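You operate a simulated robot arm through the tools that you are given. There is no shell and no other tool. Be economical: measure what you need, move in short steps, check, and stop when the job is done.

Carry out the task below with a simulated two-armed robot. There is one attempt and no reset: what you move stays moved.

## Task
Fill the clear jar to its line with raisins from the open bin, hold it and screw its cap on.
Fine: use the small white scoop, put it back empty and shut the lid. Set down upright: small white scoop.

The check looks at the end state, three seconds after you hand in, the way a careful person would. Anything else that was tipped, shoved, dropped, spilled or broken makes it a failure. A push-on lid holds only when it is set on centred and level and pressed home; a screw cap is set on level and turned clockwise until tight.

## Robot
Two 7-joint arms with two-finger parallel grippers on one trunk, on a base that drives. Base frame: it is fixed to the floor where the robot stands at the start and does not move with it; the origin is under the middle of the robot, x ahead of it, y to its left, z up. Lengths are in m, angles in degrees, forces in N, time in s.
The left shoulder is at the start at [0.05, 0.158, 1.158], the right one opposite. With the tool pointing down near the work surface each hand reaches from about 0.1 to 0.66 m from the robot's upright axis, wherever it stands, measured 20 degrees to its own side. Places, roughly: bin of cashews [0.8, -1.8, 1.1]; bin of ginger [0.8, -1, 1.1]; bin of mango [0.8, -1.4, 1.1]; bin of mulberries [0.5, -0.6, 0.8]; bin of pineapple [0.8, -0.6, 1.1]; mulberry and raisin lid [0.6, -0.8, 1]; raisin bin with orange dot [0.5, -1, 0.8]; raisin bin with purple dot [0.5, -1.4, 0.8]; small white scoop (14x7x16 cm) [0.5, 0.1, 0.8]. Payload 3.91 kg a hand.
The TCP of each hand is the grasp point between the finger pads, 0.03 m short of the fingertips. In the tool frame z runs along the fingers and y along their closing line. The gripper opens to 0.11 m. The fingers are 0.02 m wide and 0.01 m thick; the gripper's body (0.048 by 0.112 m) begins 0.055 m behind the TCP.
Orientation is told as [roll, pitch, yaw] about the base's x, y, z axes, in that order, counted from this pose: with the fingers straight down and closing along the base's y, the tool's x points along the base's -x, its y along +y and its z along -z.

## Interface
- The arms move only by the tool step_arm. It takes "left_increments", "right_increments" or both (then of equal length, played together; a hand with none holds still); each is a list of rows, each an object of numbers (a shift or turn left out is 0, a gripper value left out holds the last): "x", "y", "z": the shift along the tool's x, y, z in m; "wx", "wy", "wz": the turn, a rotation vector about the tool's x, y, z in degrees; "grip": the finger opening in m, from 0 to 0.11. In form: [{"x": .., "y": .., "z": .., "wx": .., "wy": .., "wz": .., "grip": ..}, ...]. A call has 1 to 12 rows; each row shifts and turns the commanded pose from where the row before left it, along the tool's axes as they then stand. Each row takes 0.2 s and may step no farther than 0.05 m and 8.6 degrees from the row before; otherwise, or with a gripper value out of range, the whole call is refused. A pose out of reach is approached as far as the arm can. The call stops where the force on the tool passes 90 N (or 10 N more than at its start, if that is more) or the arm is blocked; 0.2 s more then pass. Each finger travels about 0.153 m/s and halts on what it meets, pressing with about 35 N; the grip force reading is that of the motor and also rises with nothing between the fingers. The clock runs only during rows and for 0.2 s after the last one: add rows that do not move to give the fingers time. It gives the time, the measured TCP pose, the force on the tool (base axes), the opening and the grip force at its end, in the units of the frame above (readings bear some noise), with the torque about the TCP (base axes, N m) and any sound that the robot's microphone picked up.
- Cameras (640 x 400 px; columns grow to the right, rows downward): "scene" is now at [0.1262, -0.0288, 1.3444]; the picture's right is [-0.31, -0.95, 0.00], its down [-0.07, 0.02, -1.00] and it looks along [0.95, -0.31, -0.08] (base axes); focal length 214 px, centre (320, 200). "left" rides on the left gripper at [0.072, -0.017, -0.103] in its tool frame; the picture's right is [0.23, 0.97, 0.00], its down [-0.76, 0.18, -0.62] and it looks along [-0.61, 0.14, 0.78] (tool axes); focal length 222 px, centre (320, 200). "right" rides on the right gripper at [0.072, 0.017, -0.103] in its tool frame; the picture's right is [-0.23, 0.97, 0.00], its down [-0.76, -0.18, -0.62] and it looks along [-0.61, -0.14, 0.78] (tool axes); focal length 222 px, centre (320, 200). There is no depth. A picture from a camera that has moved, and an enlarged one, comes with that camera's place and axes in the base frame and with its lens.
- camera(camera): a new picture of that camera. No time passes.
- raise_lower(by): slides the trunk up (or, below 0, down) by that many m; the arms and the scene camera ride with it, the base frame stays. It gives what a move gives, with no picture.
- drive_base(legs): drives the robot by 1 to 6 legs, each [ahead, turn to the left] in m and degrees, along the robot's own axes; the way and the turn of a leg run together, so that a leg with both is an arc; at most 1.5 m and 180 degrees a leg. The arms and the cameras ride along, it lands a little off, and it stops where it bumps. It gives what a move gives.
- aim_head(pan, tilt): turns the head with the scene camera to pan (to the left, within 80 degrees either way) and tilt (down, from -29 to 69), counted from straight ahead of the robot. It gives what a move gives.
- zoom(camera, box): a new picture of the part [left, top, right, bottom] of that camera's present view, enlarged. No time passes.
- close_job(): hands the job in; it is judged then, once.

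Go step by step. Nothing tells you exact positions but the pictures and the camera data: compare them with the known pose of the tool, close in by small moves and look again before you grip or let go. The budget is 120 turns and 100 pictures, counting those below and the enlarged ones. Unless the task says otherwise, let go and move clear before handing in, and close with one line.

The tools are called as a command line: name --argument value ..., lists and objects as JSON in quotes. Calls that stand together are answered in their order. step_arm: Moves the arms, as the interface text tells. Its arguments: {"type":"object","properties":{"left_increments":{"type":"array"},"right_increments":{"type":"array"}},"required":[]} The other tools are called the same way: raise_lower (by) slides the trunk up or down; drive_base (legs) drives the base; aim_head (pan, tilt) turns the head that bears the scene camera; camera (camera) takes a picture; zoom (camera, box) takes an enlarged picture of a part of a camera's view; close_job () hands the job in.

At the start:

```text
t: 0.0
left_tool_pos: [0.2789, -0.0184, 1.3859]
left_tcp_rot: [-0.1, 0.0, 0.1]
left_ft_force: [-0.8, 0.2, 0.8]
left_moment: [0.02, 0.01, 0.0]
left_grip_width: 0.1098
left_grip_force: 0.2
right_tool_pos: [0.2859, -0.3712, 1.0003]
right_tcp_rot: [0.0, 0.0, 0.0]
right_ft_force: [-0.6, -0.4, 0.8]
right_moment: [0.0, -0.03, -0.01]
right_grip_width: 0.1099
right_grip_force: 0.0
trunk travel left (down, up): [-0.4, 0.082]
robot x, y, heading: [-0.0002, -0.0011, 0.1]
head pan, tilt: [-18.3, 4.3]
```

scene: 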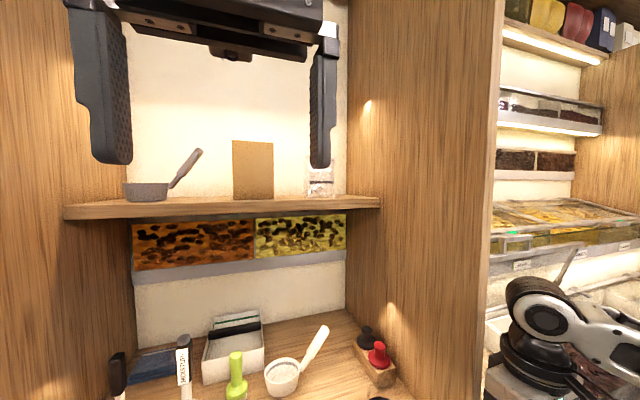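
right: 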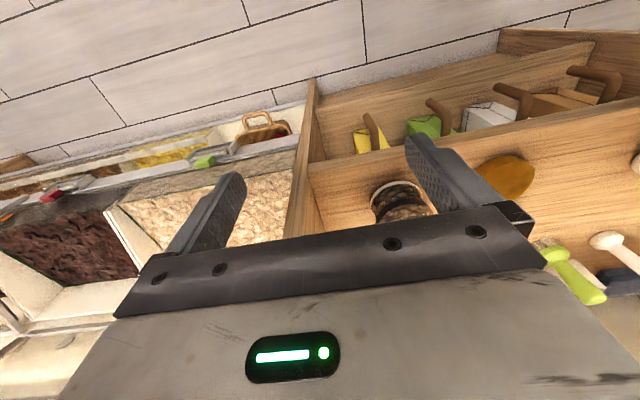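
left: 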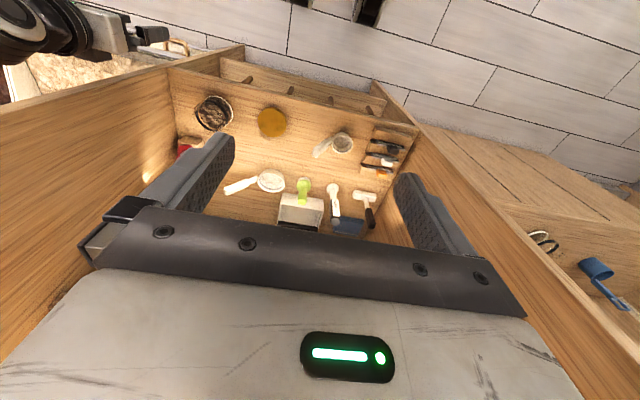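

I see a cabinet with a shelf and tools ahead, and bins to the right. I look around first to find the jar, its cap and the bins.

aim_head --pan 0 --tilt 35

camera --camera "scene"

aim_head --pan -65 --tilt 20

camera --camera "scene"

aim_head --pan 65 --tilt 20

camera --camera "scene"

```text
t: 1.0
left_tool_pos: [0.2817, -0.0173, 1.3849]
left_tcp_rot: [-0.1, 0.2, 0.3]
left_ft_force: [46.2, 19.4, -2.3]
left_moment: [-2.24, 4.99, -1.32]
left_grip_width: 0.1102
left_grip_force: 0.0
right_tool_pos: [0.2866, -0.3718, 0.9981]
right_tcp_rot: [0.1, 0.0, 0.0]
right_ft_force: [0.6, -0.3, -0.2]
right_moment: [-0.01, 0.02, 0.01]
right_grip_width: 0.1101
right_grip_force: 0.2
trunk travel left (down, up): [-0.4, 0.082]
robot x, y, heading: [0.0012, -0.0014, -0.0]
head pan, tilt: [0.0, 35.0]
```

```text
96 pictures are left
camera scene: at [0.1325, -0.0067, 1.3226], right [-0.07, -1.0, 0.0], down [-0.3, 0.02, -0.95], along [0.95, -0.07, -0.31], focal length 214 px, centre (320, 200)
```

scene: 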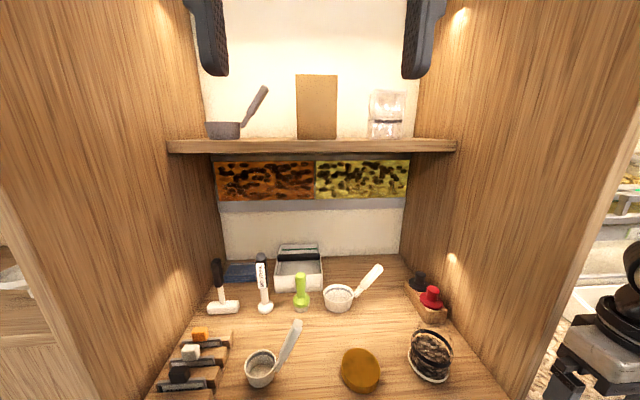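

```text
t: 2.3
left_tool_pos: [0.2768, -0.0191, 1.3868]
left_tcp_rot: [-0.2, 0.1, -0.2]
left_ft_force: [0.1, -0.9, -0.4]
left_moment: [0.04, 0.0, 0.01]
left_grip_width: 0.1104
left_grip_force: 0.0
right_tool_pos: [0.2867, -0.3726, 1.0003]
right_tcp_rot: [0.0, 0.0, 0.0]
right_ft_force: [0.1, -0.1, 0.2]
right_moment: [-0.01, 0.0, -0.01]
right_grip_width: 0.1099
right_grip_force: 0.1
trunk travel left (down, up): [-0.4, 0.082]
robot x, y, heading: [0.0006, -0.0028, 0.1]
head pan, tilt: [-65.0, 20.0]
```

```text
95 pictures are left
camera scene: at [0.0786, -0.0843, 1.319], right [-0.91, -0.42, 0.0], down [-0.14, 0.31, -0.94], along [0.4, -0.85, -0.34], focal length 214 px, centre (320, 200)
```

scene: 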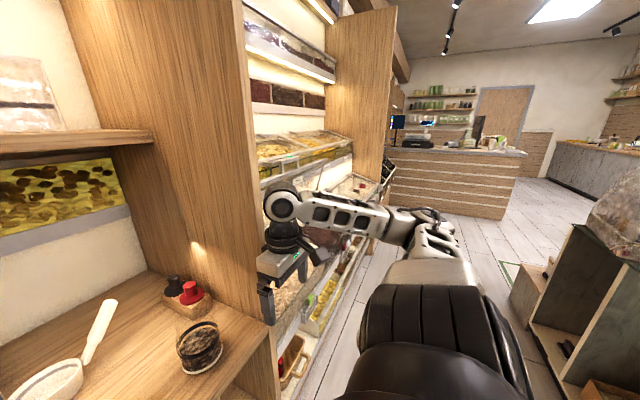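

```text
t: 4.4
left_tool_pos: [0.2831, -0.0143, 1.3871]
left_tcp_rot: [-0.8, 0.1, 0.7]
left_ft_force: [49.0, 36.0, 21.5]
left_moment: [-4.8, 7.59, -1.37]
left_grip_width: 0.1099
left_grip_force: 0.1
right_tool_pos: [0.2864, -0.3719, 1.0008]
right_tcp_rot: [0.1, 0.0, 0.0]
right_ft_force: [-0.3, 0.4, -1.0]
right_moment: [0.01, 0.01, 0.0]
right_grip_width: 0.1102
right_grip_force: 0.2
trunk travel left (down, up): [-0.4, 0.082]
robot x, y, heading: [-0.0023, -0.0, -0.0]
head pan, tilt: [65.0, 20.0]
```

```text
94 pictures are left
camera scene: at [0.1106, -0.0597, 1.3182], right [-0.64, -0.77, 0.0], down [-0.27, 0.22, -0.94], along [0.72, -0.6, -0.35], focal length 214 px, centre (320, 200)
```

scene: 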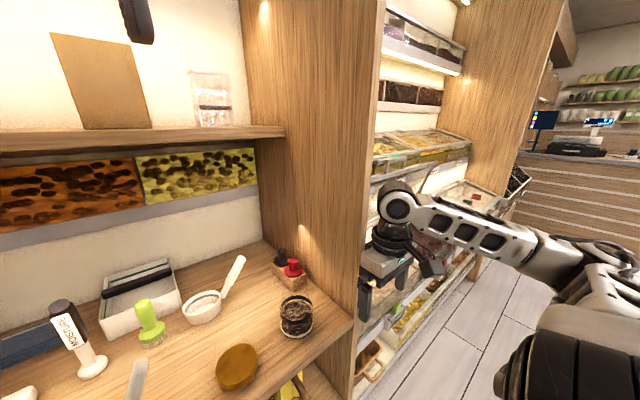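

The left hand blocks the head, since its force rose as the head turned. I turn the head back and move the left hand to the left and away.

aim_head --pan -40 --tilt 20

step_arm --left_increments '[{"y": 0.04}, {"y": 0.04}, {"y": 0.04}, {"y": 0.04}, {"y": 0.04}, {"y": 0.04}, {"y": 0.04, "z": 0.04}, {"z": 0.05}, {"z": 0.05}, {"z": 0.05}, {"z": 0.05}]'

aim_head --pan 0 --tilt 50

camera --camera "scene"

```text
t: 6.2
left_tool_pos: [0.2814, -0.0176, 1.3884]
left_tcp_rot: [-0.9, -0.1, 0.6]
left_ft_force: [45.0, -5.9, 48.2]
left_moment: [-1.0, 9.46, 2.12]
left_grip_width: 0.1101
left_grip_force: 0.1
right_tool_pos: [0.2871, -0.3721, 0.9996]
right_tcp_rot: [0.0, -0.1, 0.0]
right_ft_force: [-0.4, -0.2, 0.5]
right_moment: [0.01, -0.02, 0.02]
right_grip_width: 0.1101
right_grip_force: 0.0
trunk travel left (down, up): [-0.4, 0.082]
robot x, y, heading: [-0.002, -0.0011, -0.2]
head pan, tilt: [-40.0, 20.0]
```

```text
refused: row 7 steps farther than a row can; nothing moved
```

```text
t: 7.3
left_tool_pos: [0.2892, -0.0112, 1.3833]
left_tcp_rot: [-0.4, 0.4, 1.4]
left_ft_force: [94.3, 35.2, 12.6]
left_moment: [-4.05, 11.38, -2.01]
left_grip_width: 0.1103
left_grip_force: 0.1
right_tool_pos: [0.2853, -0.3723, 1.0003]
right_tcp_rot: [0.0, -0.1, -0.1]
right_ft_force: [-0.2, -0.9, 0.2]
right_moment: [-0.03, -0.03, 0.02]
right_grip_width: 0.1102
right_grip_force: 0.1
trunk travel left (down, up): [-0.4, 0.082]
robot x, y, heading: [-0.0007, 0.0023, -0.1]
head pan, tilt: [0.0, 50.0]
```

```text
93 pictures are left
camera scene: at [0.1146, -0.0487, 1.3004], right [-0.54, -0.84, 0.0], down [-0.44, 0.28, -0.85], along [0.72, -0.46, -0.52], focal length 214 px, centre (320, 200)
```

scene: 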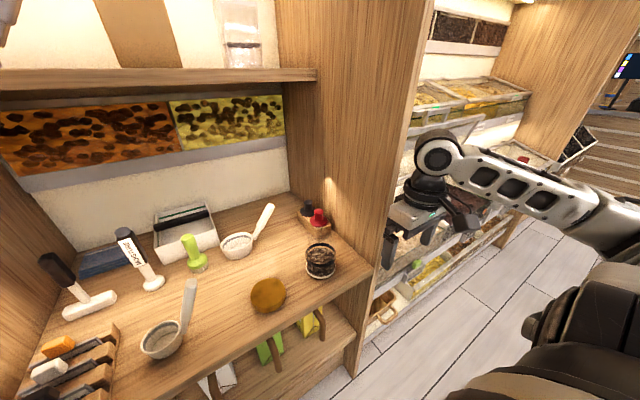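

The head still presses on the left arm. I turn it away and retry with smaller steps.

aim_head --pan -60 --tilt 10

step_arm --left_increments '[{"y": 0.04}, {"y": 0.04}, {"y": 0.04}, {"y": 0.04}, {"y": 0.04}, {"y": 0.04}, {"y": 0.03, "z": 0.03}, {"z": 0.05}, {"z": 0.05}, {"z": 0.05}, {"z": 0.05}]'

aim_head --pan 0 --tilt 50

camera --camera "scene"

aim_head --pan 70 --tilt 25

camera --camera "scene"

```text
t: 8.6
left_tool_pos: [0.2774, -0.0184, 1.3846]
left_tcp_rot: [0.0, 0.1, 0.0]
left_ft_force: [-1.0, 1.1, -0.1]
left_moment: [-0.01, 0.04, 0.03]
left_grip_width: 0.1099
left_grip_force: 0.0
right_tool_pos: [0.2864, -0.3714, 1.0009]
right_tcp_rot: [0.0, -0.1, 0.0]
right_ft_force: [-0.2, 0.3, 0.2]
right_moment: [-0.02, -0.02, 0.01]
right_grip_width: 0.1097
right_grip_force: 0.0
trunk travel left (down, up): [-0.4, 0.082]
robot x, y, heading: [0.0012, 0.0031, -0.1]
head pan, tilt: [-60.0, 10.0]
```

```text
t: 11.0
left_tool_pos: [0.2903, 0.2086, 1.1392]
left_tcp_rot: [-0.1, -0.3, 0.1]
left_ft_force: [0.9, -0.3, 0.7]
left_moment: [0.01, 0.05, -0.02]
left_grip_width: 0.1101
left_grip_force: 0.0
left hand out of reach, approached as far as the arm can: row 4, 5, 6
right_tool_pos: [0.2858, -0.3713, 1.0003]
right_tcp_rot: [-0.1, 0.1, 0.0]
right_ft_force: [0.1, -0.4, 0.7]
right_moment: [0.04, -0.03, 0.03]
right_grip_width: 0.1101
right_grip_force: 0.0
trunk travel left (down, up): [-0.4, 0.082]
robot x, y, heading: [0.0034, 0.0023, -0.2]
head pan, tilt: [-60.0, 10.0]
```

```text
t: 12.3
left_tool_pos: [0.2906, 0.2074, 1.14]
left_tcp_rot: [-0.2, 0.1, 0.0]
left_ft_force: [-0.4, 0.1, 0.2]
left_moment: [0.01, 0.04, -0.01]
left_grip_width: 0.1096
left_grip_force: 0.1
right_tool_pos: [0.2863, -0.3713, 1.0006]
right_tcp_rot: [0.1, 0.0, 0.1]
right_ft_force: [-0.7, 0.8, 0.8]
right_moment: [0.0, 0.02, -0.02]
right_grip_width: 0.11
right_grip_force: 0.0
trunk travel left (down, up): [-0.4, 0.082]
robot x, y, heading: [-0.0019, -0.0022, 0.2]
head pan, tilt: [0.0, 50.0]
```

```text
92 pictures are left
camera scene: at [0.1162, -0.0001, 1.2735], right [0.0, -1.0, 0.0], down [-0.77, 0.0, -0.64], along [0.64, 0.0, -0.77], focal length 214 px, centre (320, 200)
```

scene: 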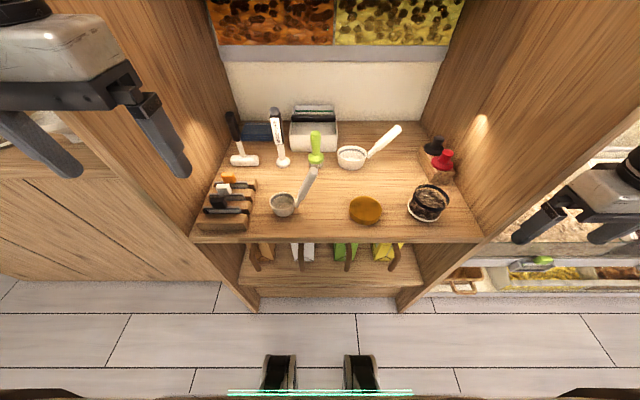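

```text
t: 13.7
left_tool_pos: [0.2896, 0.207, 1.1397]
left_tcp_rot: [-0.2, 0.0, -0.1]
left_ft_force: [0.2, 0.2, -0.2]
left_moment: [-0.01, 0.0, 0.0]
left_grip_width: 0.1099
left_grip_force: 0.0
right_tool_pos: [0.2859, -0.3719, 0.9997]
right_tcp_rot: [0.1, 0.1, 0.0]
right_ft_force: [1.0, -0.4, 0.3]
right_moment: [0.02, 0.02, 0.01]
right_grip_width: 0.1098
right_grip_force: 0.1
trunk travel left (down, up): [-0.4, 0.082]
robot x, y, heading: [0.0002, -0.0017, -0.3]
head pan, tilt: [70.0, 25.0]
```

```text
91 pictures are left
camera scene: at [0.0708, 0.0866, 1.3109], right [0.94, -0.34, 0.0], down [-0.14, -0.4, -0.91], along [0.31, 0.85, -0.42], focal length 214 px, centre (320, 200)
```

scene: 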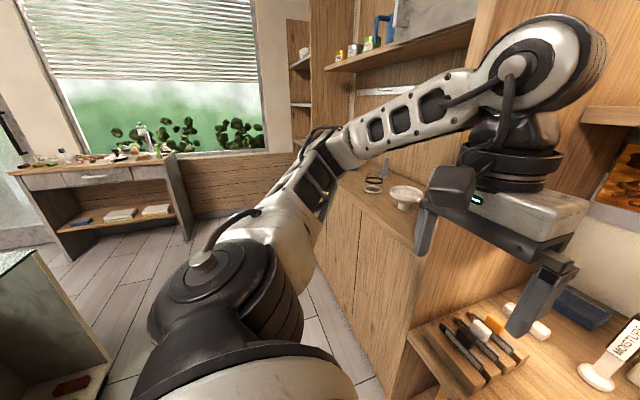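

Now I look closely at the items on the counter and the shelf.

aim_head --pan 0 --tilt 45

zoom --camera "scene" --box '[200, 100, 480, 275]'

aim_head --pan 0 --tilt 10

zoom --camera "scene" --box '[160, 40, 480, 240]'

aim_head --pan -75 --tilt 30

camera --camera "scene"

```text
t: 15.1
left_tool_pos: [0.2907, 0.2071, 1.1394]
left_tcp_rot: [0.0, 0.0, 0.0]
left_ft_force: [0.7, 0.3, -0.4]
left_moment: [0.0, 0.02, -0.02]
left_grip_width: 0.1102
left_grip_force: 0.0
right_tool_pos: [0.2867, -0.3716, 1.0009]
right_tcp_rot: [0.0, 0.0, -0.1]
right_ft_force: [-0.2, -0.3, -0.9]
right_moment: [0.0, -0.02, 0.01]
right_grip_width: 0.1104
right_grip_force: 0.0
trunk travel left (down, up): [-0.4, 0.082]
robot x, y, heading: [-0.0027, 0.0014, 0.1]
head pan, tilt: [0.0, 45.0]
```

```text
2.29 times, centred on (340, 188) of scene
camera zoom: at [0.1205, 0.0001, 1.2804], right [0.0, -1.0, 0.0], down [-0.71, 0.0, -0.71], along [0.71, 0.0, -0.71], focal length 490 px, centre (274, 229)
```

zoom: 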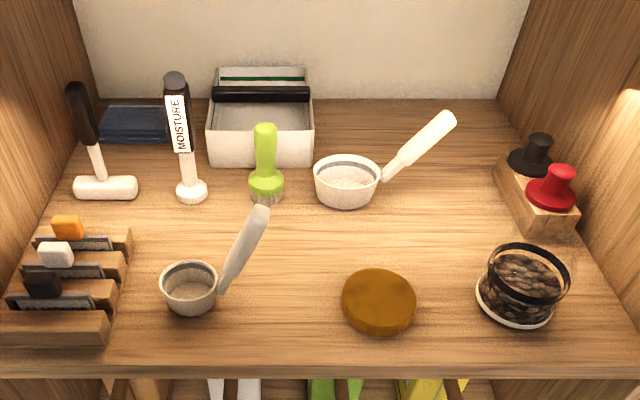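

```text
t: 16.1
left_tool_pos: [0.2917, 0.2074, 1.1401]
left_tcp_rot: [-0.1, 0.1, -0.1]
left_ft_force: [0.4, 0.4, 0.3]
left_moment: [0.01, 0.02, 0.03]
left_grip_width: 0.11
left_grip_force: 0.0
right_tool_pos: [0.2862, -0.3719, 1.0007]
right_tcp_rot: [0.0, 0.0, -0.1]
right_ft_force: [0.5, -0.2, 0.5]
right_moment: [0.0, -0.01, 0.0]
right_grip_width: 0.1098
right_grip_force: 0.0
trunk travel left (down, up): [-0.4, 0.082]
robot x, y, heading: [0.0027, 0.0048, 0.1]
head pan, tilt: [0.0, 10.0]
```

```text
2.00 times, centred on (320, 140) of scene
camera zoom: at [0.1322, 0.0, 1.3352], right [0.0, -1.0, 0.0], down [-0.17, 0.0, -0.98], along [0.98, 0.0, -0.17], focal length 429 px, centre (320, 320)
```

zoom: 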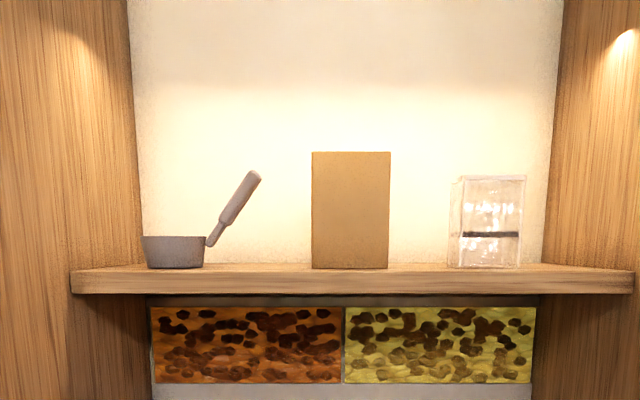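

```text
t: 17.6
left_tool_pos: [0.2912, 0.2079, 1.1397]
left_tcp_rot: [-0.1, 0.0, -0.2]
left_ft_force: [-0.3, -0.4, -0.1]
left_moment: [0.02, 0.03, -0.02]
left_grip_width: 0.11
left_grip_force: 0.0
right_tool_pos: [0.2857, -0.372, 0.999]
right_tcp_rot: [0.0, 0.1, 0.0]
right_ft_force: [-0.3, 0.2, 0.0]
right_moment: [0.02, 0.01, 0.01]
right_grip_width: 0.11
right_grip_force: 0.2
trunk travel left (down, up): [-0.4, 0.082]
robot x, y, heading: [0.0009, 0.0034, -0.0]
head pan, tilt: [-75.0, 30.0]
```

```text
88 pictures are left
camera scene: at [0.0627, -0.0873, 1.303], right [-0.97, -0.26, 0.0], down [-0.13, 0.48, -0.87], along [0.22, -0.84, -0.5], focal length 214 px, centre (320, 200)
```

scene: 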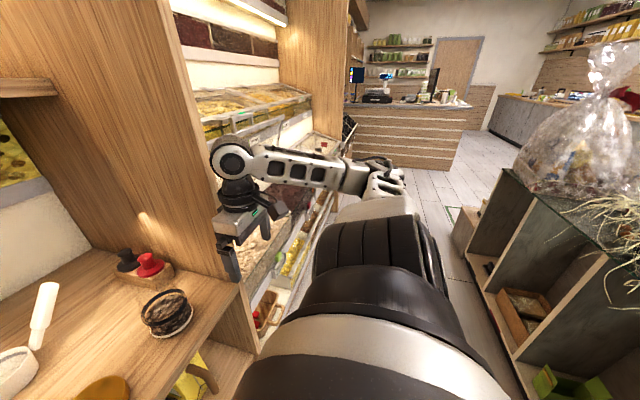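

The round clear vessel at the front right and the amber disc look like the jar and its cap. I zoom in to check.

aim_head --pan -30 --tilt 48

zoom --camera "scene" --box '[230, 130, 390, 230]'

```text
t: 18.7
left_tool_pos: [0.2908, 0.2074, 1.1404]
left_tcp_rot: [-0.1, 0.0, -0.1]
left_ft_force: [0.3, -0.3, 0.0]
left_moment: [-0.01, 0.01, 0.0]
left_grip_width: 0.1101
left_grip_force: 0.0
right_tool_pos: [0.2865, -0.3706, 1.0004]
right_tcp_rot: [0.0, 0.1, 0.0]
right_ft_force: [-0.1, 0.1, 0.1]
right_moment: [-0.02, 0.0, 0.01]
right_grip_width: 0.1101
right_grip_force: 0.1
trunk travel left (down, up): [-0.4, 0.082]
robot x, y, heading: [0.0008, -0.0023, 0.2]
head pan, tilt: [-30.0, 48.0]
```

```text
4.00 times, centred on (310, 180) of scene
camera zoom: at [0.1074, -0.0395, 1.2762], right [-0.5, -0.87, 0.0], down [-0.64, 0.37, -0.67], along [0.58, -0.34, -0.74], focal length 858 px, centre (360, 280)
```

zoom: 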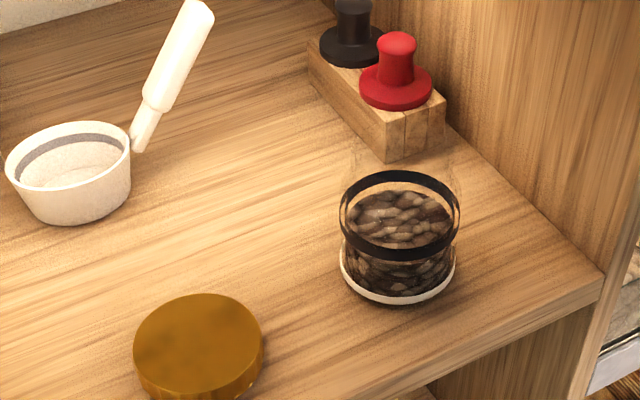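

The jar already holds some raisins below its black line, and the amber disc is the cap. Next I study the bins through the right hand's camera.

zoom --camera "right" --box '[0, 80, 320, 280]'

zoom --camera "left" --box '[0, 0, 640, 400]'

```text
2.00 times, centred on (160, 180) of right
camera zoom: at [0.2136, -0.354, 1.1032], right [0.23, 0.97, 0.0], down [0.76, -0.18, 0.62], along [0.61, -0.14, -0.78], focal length 444 px, centre (640, 240)
```

zoom: 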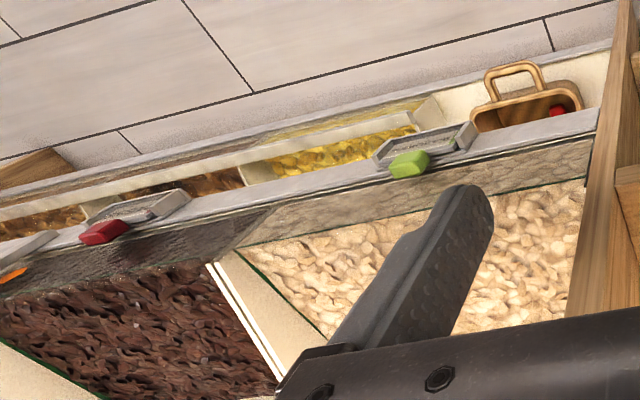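

```text
1.00 times, centred on (320, 200) of left (not enlarged: the box is as wide or as high as the picture)
camera zoom: at [0.218, 0.1902, 1.244], right [-0.23, 0.97, 0.0], down [0.76, 0.18, 0.62], along [0.61, 0.14, -0.78], focal length 222 px, centre (320, 200)
```

zoom: 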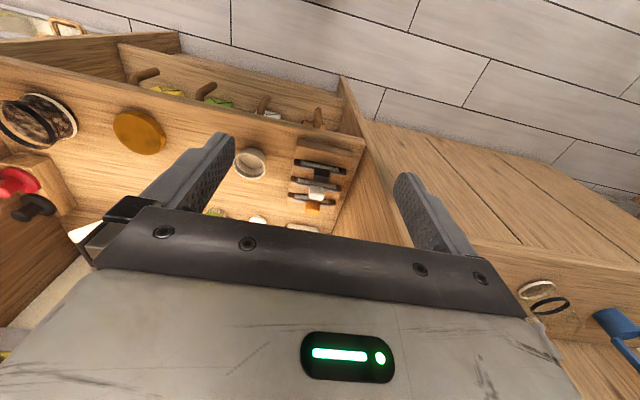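

There is another clear jar with a black line on the left cabinet, with something white next to it. I look at that now.

aim_head --pan 60 --tilt 40

camera --camera "scene"

zoom --camera "left" --box '[480, 200, 640, 300]'

```text
t: 20.4
left_tool_pos: [0.2913, 0.2074, 1.1395]
left_tcp_rot: [-0.2, 0.1, 0.0]
left_ft_force: [-0.6, -0.3, 0.1]
left_moment: [-0.01, 0.02, 0.03]
left_grip_width: 0.1101
left_grip_force: 0.0
right_tool_pos: [0.2867, -0.3716, 1.0]
right_tcp_rot: [0.0, 0.0, 0.0]
right_ft_force: [0.0, 0.0, 0.2]
right_moment: [-0.02, 0.02, -0.02]
right_grip_width: 0.11
right_grip_force: 0.0
trunk travel left (down, up): [-0.4, 0.082]
robot x, y, heading: [0.0037, 0.0005, 0.1]
head pan, tilt: [60.0, 40.0]
```

```text
84 pictures are left
camera scene: at [0.0818, 0.0736, 1.2876], right [0.87, -0.5, 0.0], down [-0.32, -0.56, -0.77], along [0.38, 0.66, -0.64], focal length 214 px, centre (320, 200)
```

scene: 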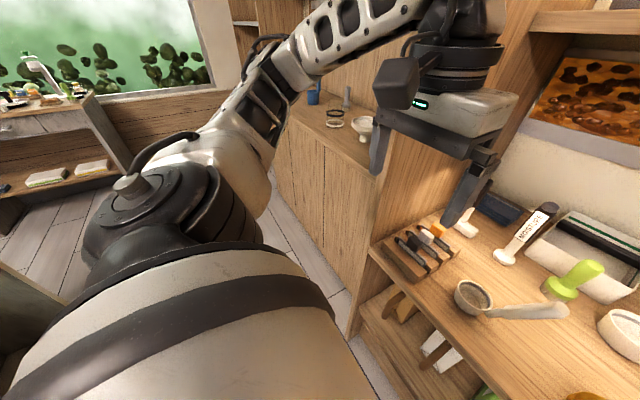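

```text
4.00 times, centred on (560, 250) of left
camera zoom: at [0.2181, 0.1902, 1.244], right [-0.23, 0.97, 0.0], down [0.76, 0.18, 0.62], along [0.61, 0.14, -0.78], focal length 888 px, centre (-640, 0)
```

zoom: 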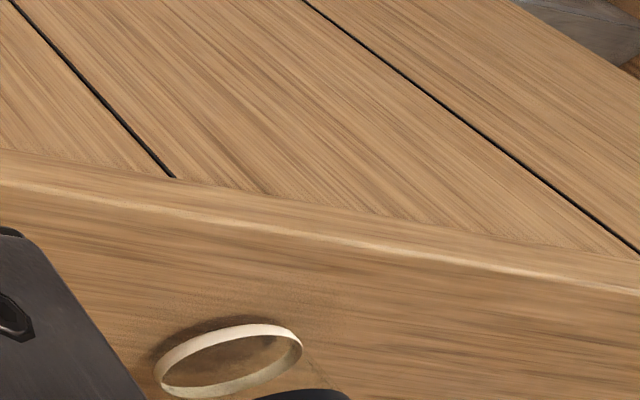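

I zoom in on the left-counter jar, and on the near jar's contents for comparison.

zoom --camera "scene" --box '[280, 75, 400, 150]'

zoom --camera "left" --box '[480, 240, 640, 340]'

zoom --camera "left" --box '[0, 70, 160, 170]'

```text
5.33 times, centred on (340, 112) of scene
camera zoom: at [0.0818, 0.0736, 1.2876], right [0.87, -0.5, 0.0], down [-0.32, -0.56, -0.77], along [0.38, 0.66, -0.64], focal length 1144 px, centre (213, 667)
```

zoom: 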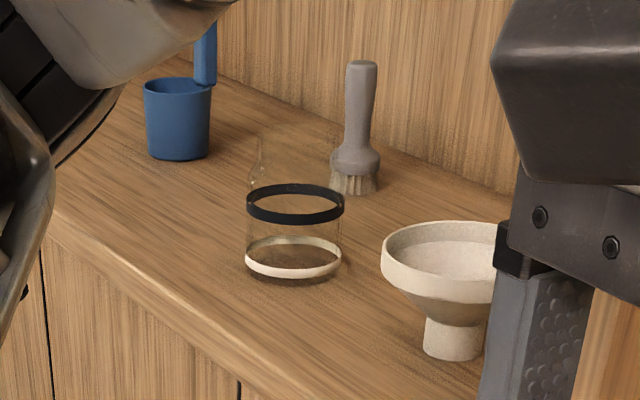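

```text
4.00 times, centred on (560, 290) of left
camera zoom: at [0.2181, 0.1902, 1.244], right [-0.23, 0.97, 0.0], down [0.76, 0.18, 0.62], along [0.61, 0.14, -0.78], focal length 888 px, centre (-640, -160)
```

zoom: 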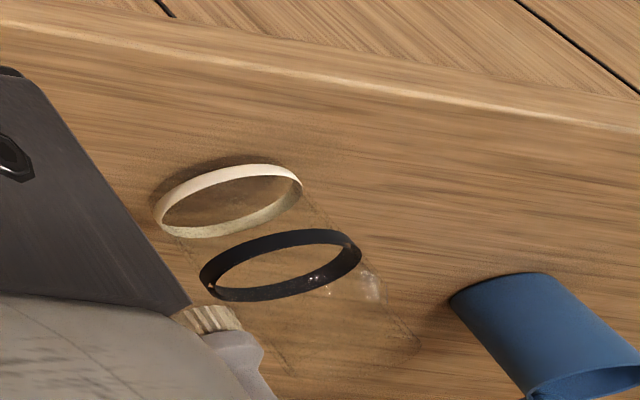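

```text
4.00 times, centred on (80, 120) of left
camera zoom: at [0.2181, 0.1902, 1.244], right [-0.23, 0.97, 0.0], down [0.76, 0.18, 0.62], along [0.61, 0.14, -0.78], focal length 888 px, centre (1280, 520)
```

zoom: 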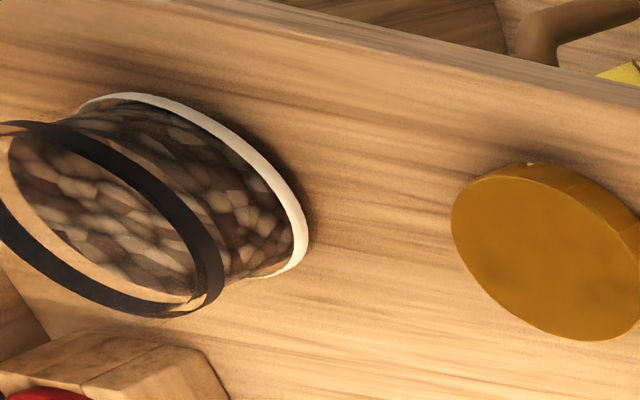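

Two or three vessels could be "the clear jar". I bring the left hand's camera closer to the near jar and cap to identify its contents.

step_arm --left_increments '[{"y": -0.05}, {"y": -0.05}, {"y": -0.05}, {"y": -0.05}, {"y": -0.04}, {"z": 0.03}, {"z": 0.03}]'

camera --camera "left"

aim_head --pan -25 --tilt -5

zoom --camera "scene" --box '[180, 100, 340, 200]'

```text
t: 22.0
left_tool_pos: [0.2898, -0.0341, 1.0772]
left_tcp_rot: [-0.1, -0.1, 0.1]
left_ft_force: [0.0, -0.4, -0.2]
left_moment: [0.02, 0.05, 0.02]
left_grip_width: 0.1101
left_grip_force: 0.0
right_tool_pos: [0.2852, -0.3728, 0.9998]
right_tcp_rot: [0.0, -0.2, 0.0]
right_ft_force: [0.0, -0.5, -0.6]
right_moment: [-0.02, -0.03, -0.02]
right_grip_width: 0.1102
right_grip_force: 0.1
trunk travel left (down, up): [-0.4, 0.082]
robot x, y, heading: [0.0024, 0.0007, -0.0]
head pan, tilt: [60.0, 40.0]
```

```text
79 pictures are left
camera left: at [0.2175, -0.0516, 1.1812], right [-0.23, 0.97, 0.0], down [0.76, 0.18, 0.62], along [0.61, 0.14, -0.78], focal length 222 px, centre (320, 200)
```

left: 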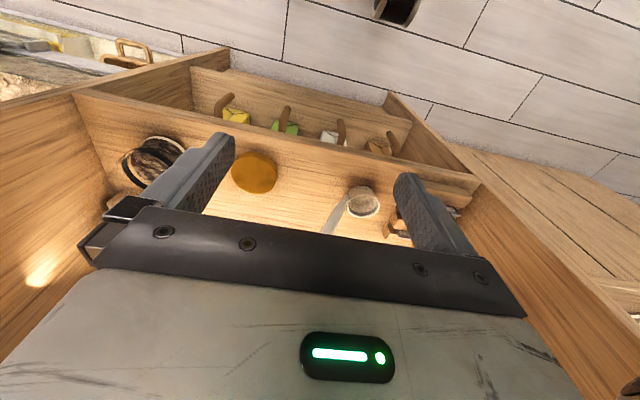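

```text
t: 23.6
left_tool_pos: [0.2888, -0.0347, 1.0768]
left_tcp_rot: [-0.1, -0.1, 0.0]
left_ft_force: [0.4, 0.4, -0.2]
left_moment: [0.04, 0.03, -0.04]
left_grip_width: 0.1102
left_grip_force: 0.0
right_tool_pos: [0.2863, -0.3724, 0.9998]
right_tcp_rot: [0.0, 0.0, 0.0]
right_ft_force: [-0.6, -0.5, -0.3]
right_moment: [0.01, 0.0, 0.0]
right_grip_width: 0.1099
right_grip_force: 0.0
trunk travel left (down, up): [-0.4, 0.082]
robot x, y, heading: [-0.0008, 0.001, 0.1]
head pan, tilt: [-25.0, -5.0]
```

```text
4.00 times, centred on (260, 150) of scene
camera zoom: at [0.1185, -0.0369, 1.359], right [-0.42, -0.91, 0.0], down [0.08, -0.04, -1.0], along [0.9, -0.42, 0.09], focal length 858 px, centre (560, 400)
```

zoom: 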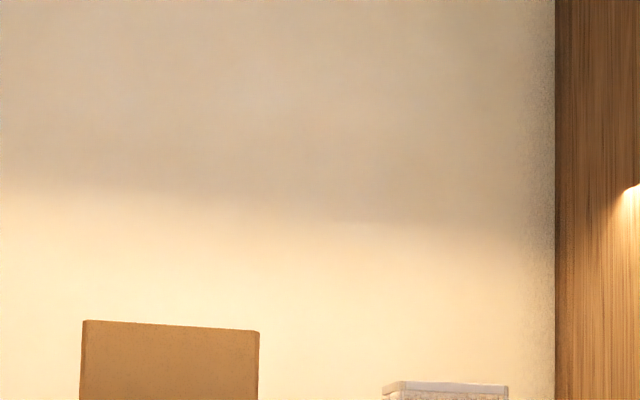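

I take a better look at the shelf box and the near jar from the head.

aim_head --pan -25 --tilt 20

zoom --camera "scene" --box '[210, 80, 350, 168]'

zoom --camera "scene" --box '[260, 250, 380, 325]'

```text
t: 24.5
left_tool_pos: [0.2903, -0.0333, 1.0761]
left_tcp_rot: [-0.1, 0.0, -0.1]
left_ft_force: [-0.4, -0.6, -0.1]
left_moment: [0.0, 0.0, -0.01]
left_grip_width: 0.1101
left_grip_force: 0.1
right_tool_pos: [0.2857, -0.3713, 1.0004]
right_tcp_rot: [-0.1, -0.1, 0.0]
right_ft_force: [-0.1, 0.2, 0.2]
right_moment: [0.03, 0.03, -0.01]
right_grip_width: 0.1102
right_grip_force: 0.1
trunk travel left (down, up): [-0.4, 0.082]
robot x, y, heading: [-0.002, 0.0001, -0.1]
head pan, tilt: [-25.0, 20.0]
```

```text
4.55 times, centred on (280, 124) of scene
camera zoom: at [0.1236, -0.0393, 1.3191], right [-0.42, -0.91, 0.0], down [-0.31, 0.14, -0.94], along [0.85, -0.4, -0.34], focal length 975 px, centre (502, 546)
```

zoom: 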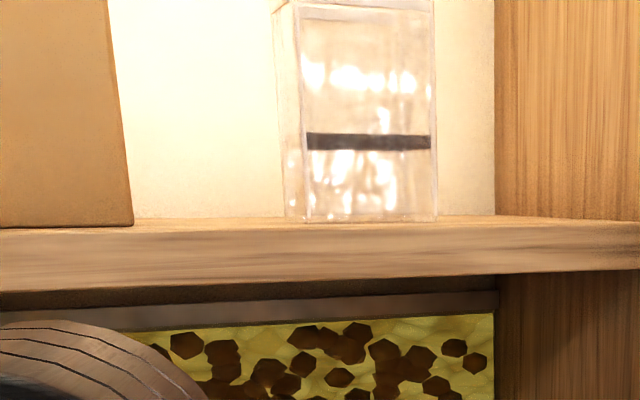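

```text
5.33 times, centred on (320, 288) of scene
camera zoom: at [0.1236, -0.0393, 1.3191], right [-0.42, -0.91, 0.0], down [-0.31, 0.14, -0.94], along [0.85, -0.4, -0.34], focal length 1144 px, centre (320, -267)
```

zoom: 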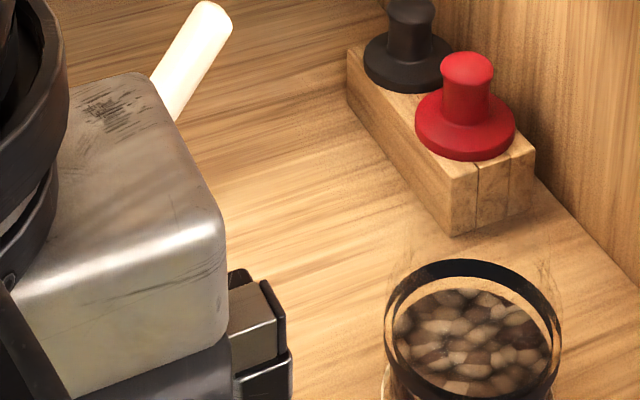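

The near jar is about 9 cm wide, which matches the amber cap, but I must know what is in it. I raise the hands, lower the trunk and look at it from the side.

step_arm --left_increments '[{"y": 0.05, "z": 0}, {"y": 0.05}, {"y": 0.05}, {"y": 0.05}, {"y": 0.04}, {"z": -0.05}]' --right_increments '[{"z": -0.05}, {"z": -0.05}, {"z": -0.05}, {"z": -0.05}, {"z": 0}, {"z": 0}]'

raise_lower --by -0.3

aim_head --pan -20 --tilt 25

camera --camera "scene"

```text
t: 25.9
left_tool_pos: [0.2899, 0.2059, 1.1289]
left_tcp_rot: [0.0, 0.1, -0.2]
left_ft_force: [0.5, 0.4, -0.2]
left_moment: [-0.01, -0.01, -0.01]
left_grip_width: 0.1101
left_grip_force: 0.1
right_tool_pos: [0.2847, -0.3727, 1.1993]
right_tcp_rot: [0.0, 0.0, -0.1]
right_ft_force: [-0.7, -0.6, 0.8]
right_moment: [-0.01, -0.01, -0.01]
right_grip_width: 0.1101
right_grip_force: 0.0
trunk travel left (down, up): [-0.4, 0.082]
robot x, y, heading: [-0.0011, -0.0018, 0.0]
head pan, tilt: [-25.0, 20.0]
```

```text
t: 28.9
left_tool_pos: [0.2906, 0.2074, 0.8281]
left_tcp_rot: [-0.1, 0.1, -0.1]
left_ft_force: [0.4, -0.4, 0.6]
left_moment: [0.01, 0.01, 0.01]
left_grip_width: 0.1101
left_grip_force: 0.0
right_tool_pos: [0.2852, -0.3716, 0.8995]
right_tcp_rot: [0.0, 0.0, 0.0]
right_ft_force: [-0.1, 0.1, -0.3]
right_moment: [0.0, -0.02, -0.02]
right_grip_width: 0.1101
right_grip_force: 0.1
trunk travel left (down, up): [-0.1, 0.382]
robot x, y, heading: [-0.0006, -0.0017, -0.0]
head pan, tilt: [-25.0, 20.0]
```

```text
t: 29.5
left_tool_pos: [0.2901, 0.2061, 0.8287]
left_tcp_rot: [-0.1, 0.1, 0.1]
left_ft_force: [0.1, -0.8, 0.0]
left_moment: [-0.01, 0.03, -0.01]
left_grip_width: 0.1101
left_grip_force: 0.0
right_tool_pos: [0.2855, -0.3714, 0.899]
right_tcp_rot: [0.0, 0.0, -0.1]
right_ft_force: [0.3, -0.9, -0.1]
right_moment: [-0.02, 0.01, 0.0]
right_grip_width: 0.1101
right_grip_force: 0.0
trunk travel left (down, up): [-0.1, 0.382]
robot x, y, heading: [0.0009, -0.0, -0.3]
head pan, tilt: [-20.0, 25.0]
```

```text
75 pictures are left
camera scene: at [0.1258, -0.0315, 1.011], right [-0.34, -0.94, 0.0], down [-0.4, 0.14, -0.91], along [0.85, -0.31, -0.42], focal length 214 px, centre (320, 200)
```

scene: 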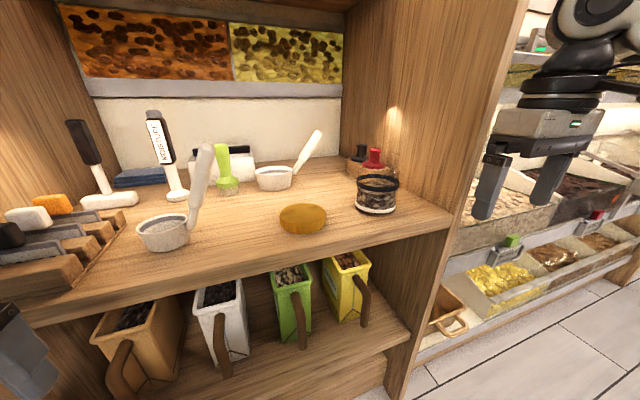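

zoom --camera "scene" --box '[320, 145, 440, 220]'

zoom --camera "scene" --box '[440, 120, 640, 245]'

zoom --camera "scene" --box '[120, 130, 280, 255]'

```text
5.33 times, centred on (380, 182) of scene
camera zoom: at [0.1258, -0.0315, 1.011], right [-0.34, -0.94, 0.0], down [-0.4, 0.14, -0.91], along [0.85, -0.31, -0.42], focal length 1144 px, centre (0, 293)
```

zoom: 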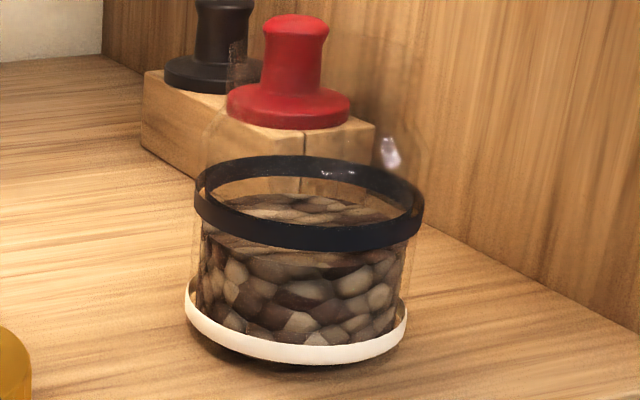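

```text
3.20 times, centred on (540, 182) of scene
camera zoom: at [0.1258, -0.0315, 1.011], right [-0.34, -0.94, 0.0], down [-0.4, 0.14, -0.91], along [0.85, -0.31, -0.42], focal length 686 px, centre (-384, 256)
```

zoom: 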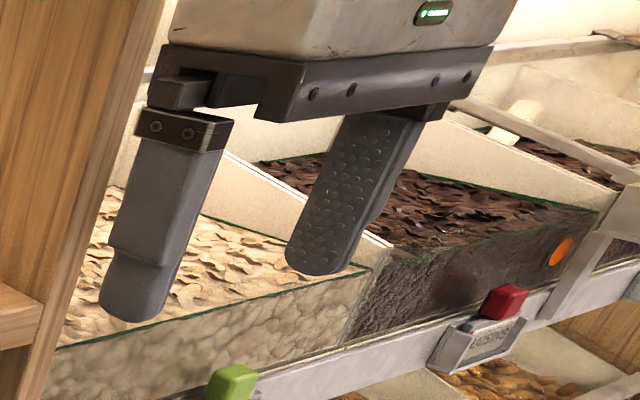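

```text
3.20 times, centred on (200, 192) of scene
camera zoom: at [0.1258, -0.0315, 1.011], right [-0.34, -0.94, 0.0], down [-0.4, 0.14, -0.91], along [0.85, -0.31, -0.42], focal length 686 px, centre (704, 224)
```

zoom: 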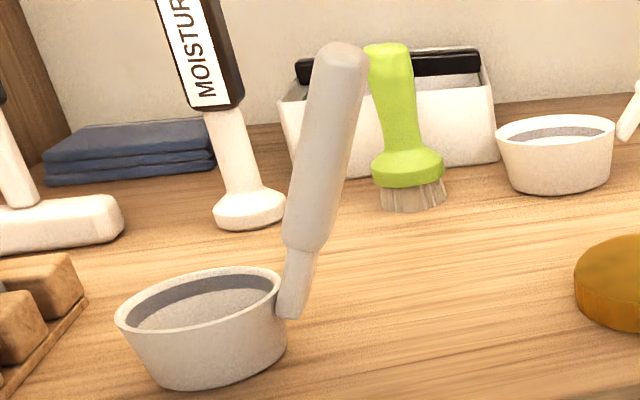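

The jar sits near [0.46, -0.28] on a counter at about 0.80, and its raisins stop a little under the line. The small scoop's cup is at [0.47, 0.096], with its handle leaning up towards [0.47, 0.015, 0.95]. I turn the left hand horizontal to grip the handle.

step_arm --left_increments '[{"wy": -7.5, "y": -0.014}, {"wy": -7.5, "y": -0.014}, {"wy": -7.5, "y": -0.014}, {"wy": -7.5, "y": -0.014}, {"wy": -7.5, "y": -0.014}, {"wy": -7.5, "y": -0.014}, {"wy": -7.5, "y": -0.014}, {"wy": -7.5, "y": -0.014}, {"wy": -7.5, "y": -0.014}, {"wy": -7.5, "y": -0.014}, {"wy": -7.5, "y": -0.014}, {"wy": -7.5, "y": -0.014}]'

aim_head --pan 0 --tilt 30

camera --camera "scene"

```text
t: 32.1
left_tool_pos: [0.3294, 0.0036, 0.8639]
left_tcp_rot: [-142.0, -89.8, 142.0]
left_ft_force: [-0.3, -0.6, 0.2]
left_moment: [0.0, -0.02, 0.0]
left_grip_width: 0.1099
left_grip_force: 0.1
left hand out of reach, approached as far as the arm can: row 4, 5, 6, 7, 8, 9
right_tool_pos: [0.2859, -0.3719, 0.8987]
right_tcp_rot: [0.0, 0.0, 0.0]
right_ft_force: [-0.4, -0.1, -0.3]
right_moment: [-0.02, -0.01, -0.01]
right_grip_width: 0.11
right_grip_force: 0.0
trunk travel left (down, up): [-0.1, 0.382]
robot x, y, heading: [-0.0003, 0.0007, -0.1]
head pan, tilt: [-20.0, 25.0]
```

```text
t: 33.0
left_tool_pos: [0.3291, 0.0038, 0.8641]
left_tcp_rot: [-73.7, -89.8, 73.7]
left_ft_force: [0.0, 0.8, 1.2]
left_moment: [-0.01, -0.03, 0.0]
left_grip_width: 0.1102
left_grip_force: 0.0
right_tool_pos: [0.2846, -0.3727, 0.8992]
right_tcp_rot: [0.0, 0.0, -0.1]
right_ft_force: [-0.3, 0.3, 0.2]
right_moment: [0.02, 0.03, -0.02]
right_grip_width: 0.1099
right_grip_force: 0.1
trunk travel left (down, up): [-0.1, 0.382]
robot x, y, heading: [-0.0004, 0.0019, 0.2]
head pan, tilt: [0.0, 30.0]
```

```text
71 pictures are left
camera scene: at [0.1296, -0.0001, 1.003], right [0.0, -1.0, 0.0], down [-0.5, 0.0, -0.87], along [0.87, 0.0, -0.5], focal length 214 px, centre (320, 200)
```

scene: 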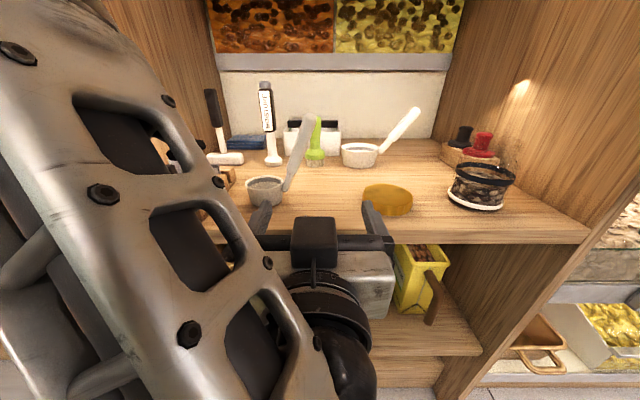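

The left hand is now horizontal. I roll it 21° to match the leaning handle, line it up and go forward partway.

step_arm --left_increments '[{"x": -0.041, "y": 0.02}, {"y": 0.008}, {"wz": 7}, {"wz": 7}, {"wz": 7}, {"z": 0.03}, {"z": 0.03}, {}]'

zoom --camera "scene" --box '[200, 80, 440, 230]'

camera --camera "left"

```text
t: 34.8
left_tool_pos: [0.3907, 0.028, 0.9062]
left_tcp_rot: [89.9, -69.0, -89.9]
left_ft_force: [-0.3, -1.0, 0.0]
left_moment: [0.0, 0.01, -0.03]
left_grip_width: 0.1101
left_grip_force: 0.1
left hand out of reach, approached as far as the arm can: row 2
right_tool_pos: [0.2853, -0.3709, 0.8996]
right_tcp_rot: [-0.1, 0.1, -0.1]
right_ft_force: [-0.5, 0.1, 0.4]
right_moment: [0.03, -0.01, 0.02]
right_grip_width: 0.1101
right_grip_force: 0.0
trunk travel left (down, up): [-0.1, 0.382]
robot x, y, heading: [0.0025, -0.0009, -0.3]
head pan, tilt: [0.0, 30.0]
```

```text
2.67 times, centred on (320, 155) of scene
camera zoom: at [0.1297, 0.0, 1.0029], right [0.0, -1.0, 0.0], down [-0.5, 0.0, -0.87], along [0.87, 0.0, -0.5], focal length 572 px, centre (320, 320)
```

zoom: 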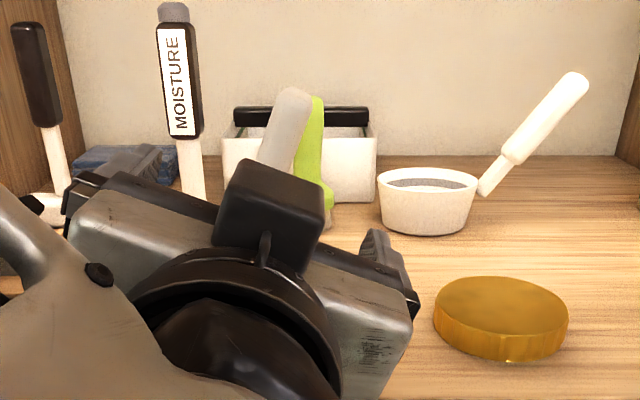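

```text
69 pictures are left
camera left: at [0.2873, 0.0381, 0.8331], right [0.0, 0.99, 0.14], down [-0.62, -0.11, 0.77], along [0.78, -0.08, 0.62], focal length 222 px, centre (320, 200)
```

left: 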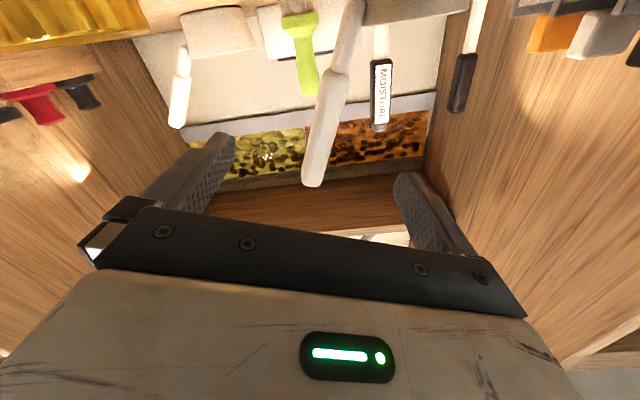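

The handle is centred between the fingers and its tip comes out at [0.471, 0.015, 0.953], as estimated. I go forward onto it and grip.

step_arm --left_increments '[{"z": 0.03}, {"z": 0.03}, {"z": 0.02}, {}]'

camera --camera "left"

```text
t: 35.8
left_tool_pos: [0.4705, 0.0283, 0.9053]
left_tcp_rot: [90.1, -69.0, -90.0]
left_ft_force: [-0.2, -0.5, -0.5]
left_moment: [0.0, 0.01, -0.02]
left_grip_width: 0.1099
left_grip_force: 0.0
right_tool_pos: [0.2856, -0.3727, 0.8997]
right_tcp_rot: [0.0, 0.0, -0.1]
right_ft_force: [0.1, -0.4, 0.8]
right_moment: [0.01, -0.05, 0.02]
right_grip_width: 0.11
right_grip_force: 0.1
trunk travel left (down, up): [-0.1, 0.382]
robot x, y, heading: [0.0048, -0.0007, 0.1]
head pan, tilt: [0.0, 30.0]
```

```text
68 pictures are left
camera left: at [0.3671, 0.0377, 0.832], right [0.0, 0.99, 0.14], down [-0.62, -0.11, 0.77], along [0.78, -0.08, 0.62], focal length 222 px, centre (320, 200)
```

left: 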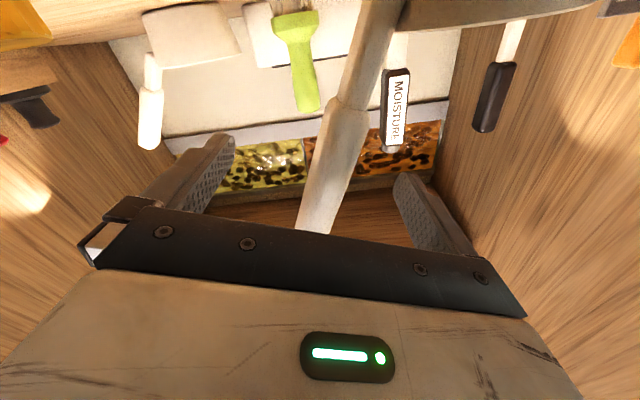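

The handle's centre line passes through the grasp point, so I close.

step_arm --left_increments '[{"grip": 0.05}, {"grip": 0.02}, {"grip": 0.0}, {}, {}]'

```text
t: 37.0
left_tool_pos: [0.4697, 0.0281, 0.9067]
left_tcp_rot: [90.5, -69.1, -90.4]
left_ft_force: [1.0, 3.0, 8.1]
left_moment: [0.78, 0.03, -0.11]
left_grip_width: 0.0195
left_grip_force: 35.1
right_tool_pos: [0.2855, -0.3718, 0.9008]
right_tcp_rot: [0.0, -0.1, 0.0]
right_ft_force: [-0.4, -0.9, 0.0]
right_moment: [0.03, 0.02, 0.02]
right_grip_width: 0.1101
right_grip_force: 0.1
trunk travel left (down, up): [-0.1, 0.382]
robot x, y, heading: [-0.0007, -0.0029, 0.2]
head pan, tilt: [0.0, 30.0]
```

The scoop is gripped at a width of 19.5 mm. I lift it and draw it back a little while the right hand turns horizontal.

step_arm --left_increments '[{"x": -0.0375, "y": 0.0143}, {"x": -0.0375, "y": 0.0143}, {"z": -0.03}, {"z": -0.03}, {"z": -0.02}, {}, {}, {}, {}, {}, {}, {}]' --right_increments '[{"wy": -7.5, "y": 0.008}, {"wy": -7.5, "y": 0.008}, {"wy": -7.5, "y": 0.008}, {"wy": -7.5, "y": 0.008}, {"wy": -7.5, "y": 0.008}, {"wy": -7.5, "y": 0.008}, {"wy": -7.5, "y": 0.008}, {"wy": -7.5, "y": 0.008}, {"wy": -7.5, "y": 0.008}, {"wy": -7.5, "y": 0.008}, {"wy": -7.5, "y": 0.008}, {"wy": -7.5, "y": 0.008}]'

aim_head --pan -15 --tilt 30

camera --camera "scene"

camera --camera "right"

```text
t: 39.6
left_tool_pos: [0.3903, 0.0284, 0.9872]
left_tcp_rot: [90.0, -69.0, -90.0]
left_ft_force: [0.0, -0.2, -1.1]
left_moment: [-0.05, -0.01, 0.03]
left_grip_width: 0.0194
left_grip_force: 34.6
right_tool_pos: [0.3447, -0.3489, 1.0048]
right_tcp_rot: [-139.1, -89.9, 139.3]
right_ft_force: [0.6, 0.5, -0.1]
right_moment: [0.02, 0.01, -0.02]
right_grip_width: 0.1103
right_grip_force: 0.0
right hand out of reach, approached as far as the arm can: row 7, 8, 9, 10, 11, 12
trunk travel left (down, up): [-0.1, 0.382]
robot x, y, heading: [0.0031, 0.0042, 0.2]
head pan, tilt: [0.0, 30.0]
```

```text
t: 40.3
left_tool_pos: [0.3907, 0.028, 0.9864]
left_tcp_rot: [90.1, -69.1, -90.0]
left_ft_force: [0.5, -1.8, -0.8]
left_moment: [-0.03, 0.0, 0.0]
left_grip_width: 0.0196
left_grip_force: 34.9
right_tool_pos: [0.3446, -0.349, 1.0038]
right_tcp_rot: [-4.7, -89.8, 4.8]
right_ft_force: [0.6, 0.7, -1.0]
right_moment: [-0.03, 0.03, 0.01]
right_grip_width: 0.1097
right_grip_force: 0.1
trunk travel left (down, up): [-0.1, 0.382]
robot x, y, heading: [-0.001, 0.0004, -0.1]
head pan, tilt: [-15.0, 30.0]
```

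```text
67 pictures are left
camera scene: at [0.1266, -0.0233, 1.0029], right [-0.26, -0.97, 0.0], down [-0.48, 0.13, -0.87], along [0.84, -0.22, -0.5], focal length 214 px, centre (320, 200)
```

scene: 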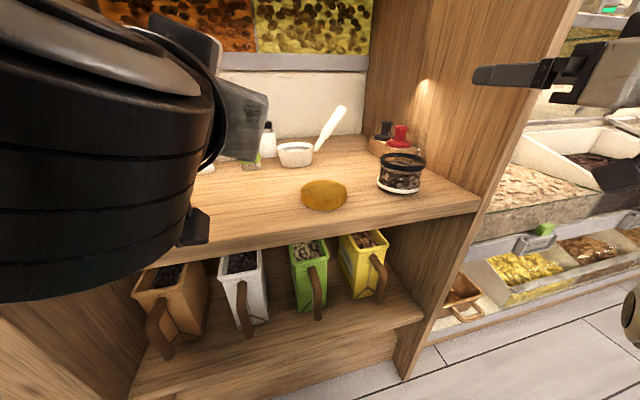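

```text
66 pictures are left
camera right: at [0.2409, -0.3315, 0.9314], right [0.0, 0.97, 0.23], down [-0.62, -0.18, 0.76], along [0.78, -0.14, 0.61], focal length 222 px, centre (320, 200)
```

right: 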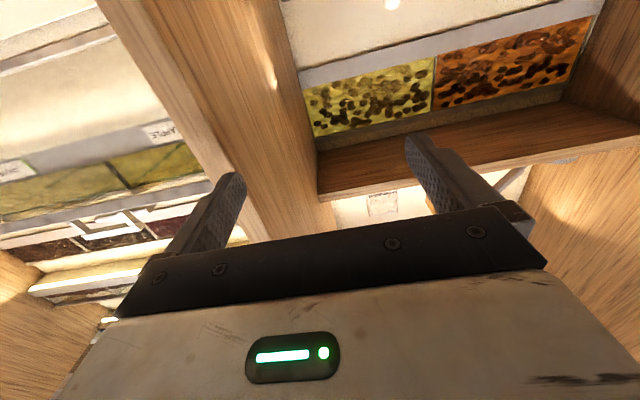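

Next I refine the jar's position for the right hand.

zoom --camera "scene" --box '[350, 130, 446, 190]'

```text
6.67 times, centred on (398, 160) of scene
camera zoom: at [0.1266, -0.0233, 1.0029], right [-0.26, -0.97, 0.0], down [-0.48, 0.13, -0.87], along [0.84, -0.22, -0.5], focal length 1430 px, centre (-200, 467)
```

zoom: 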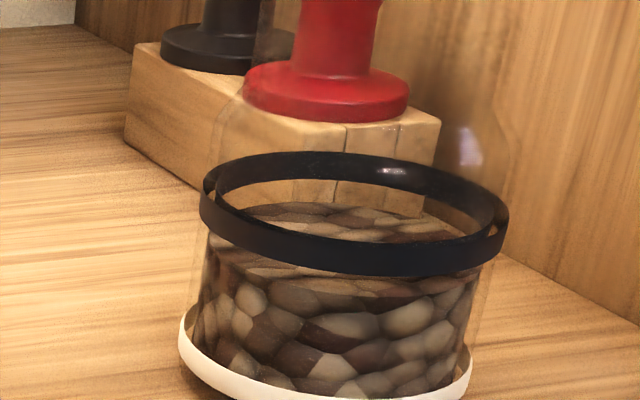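

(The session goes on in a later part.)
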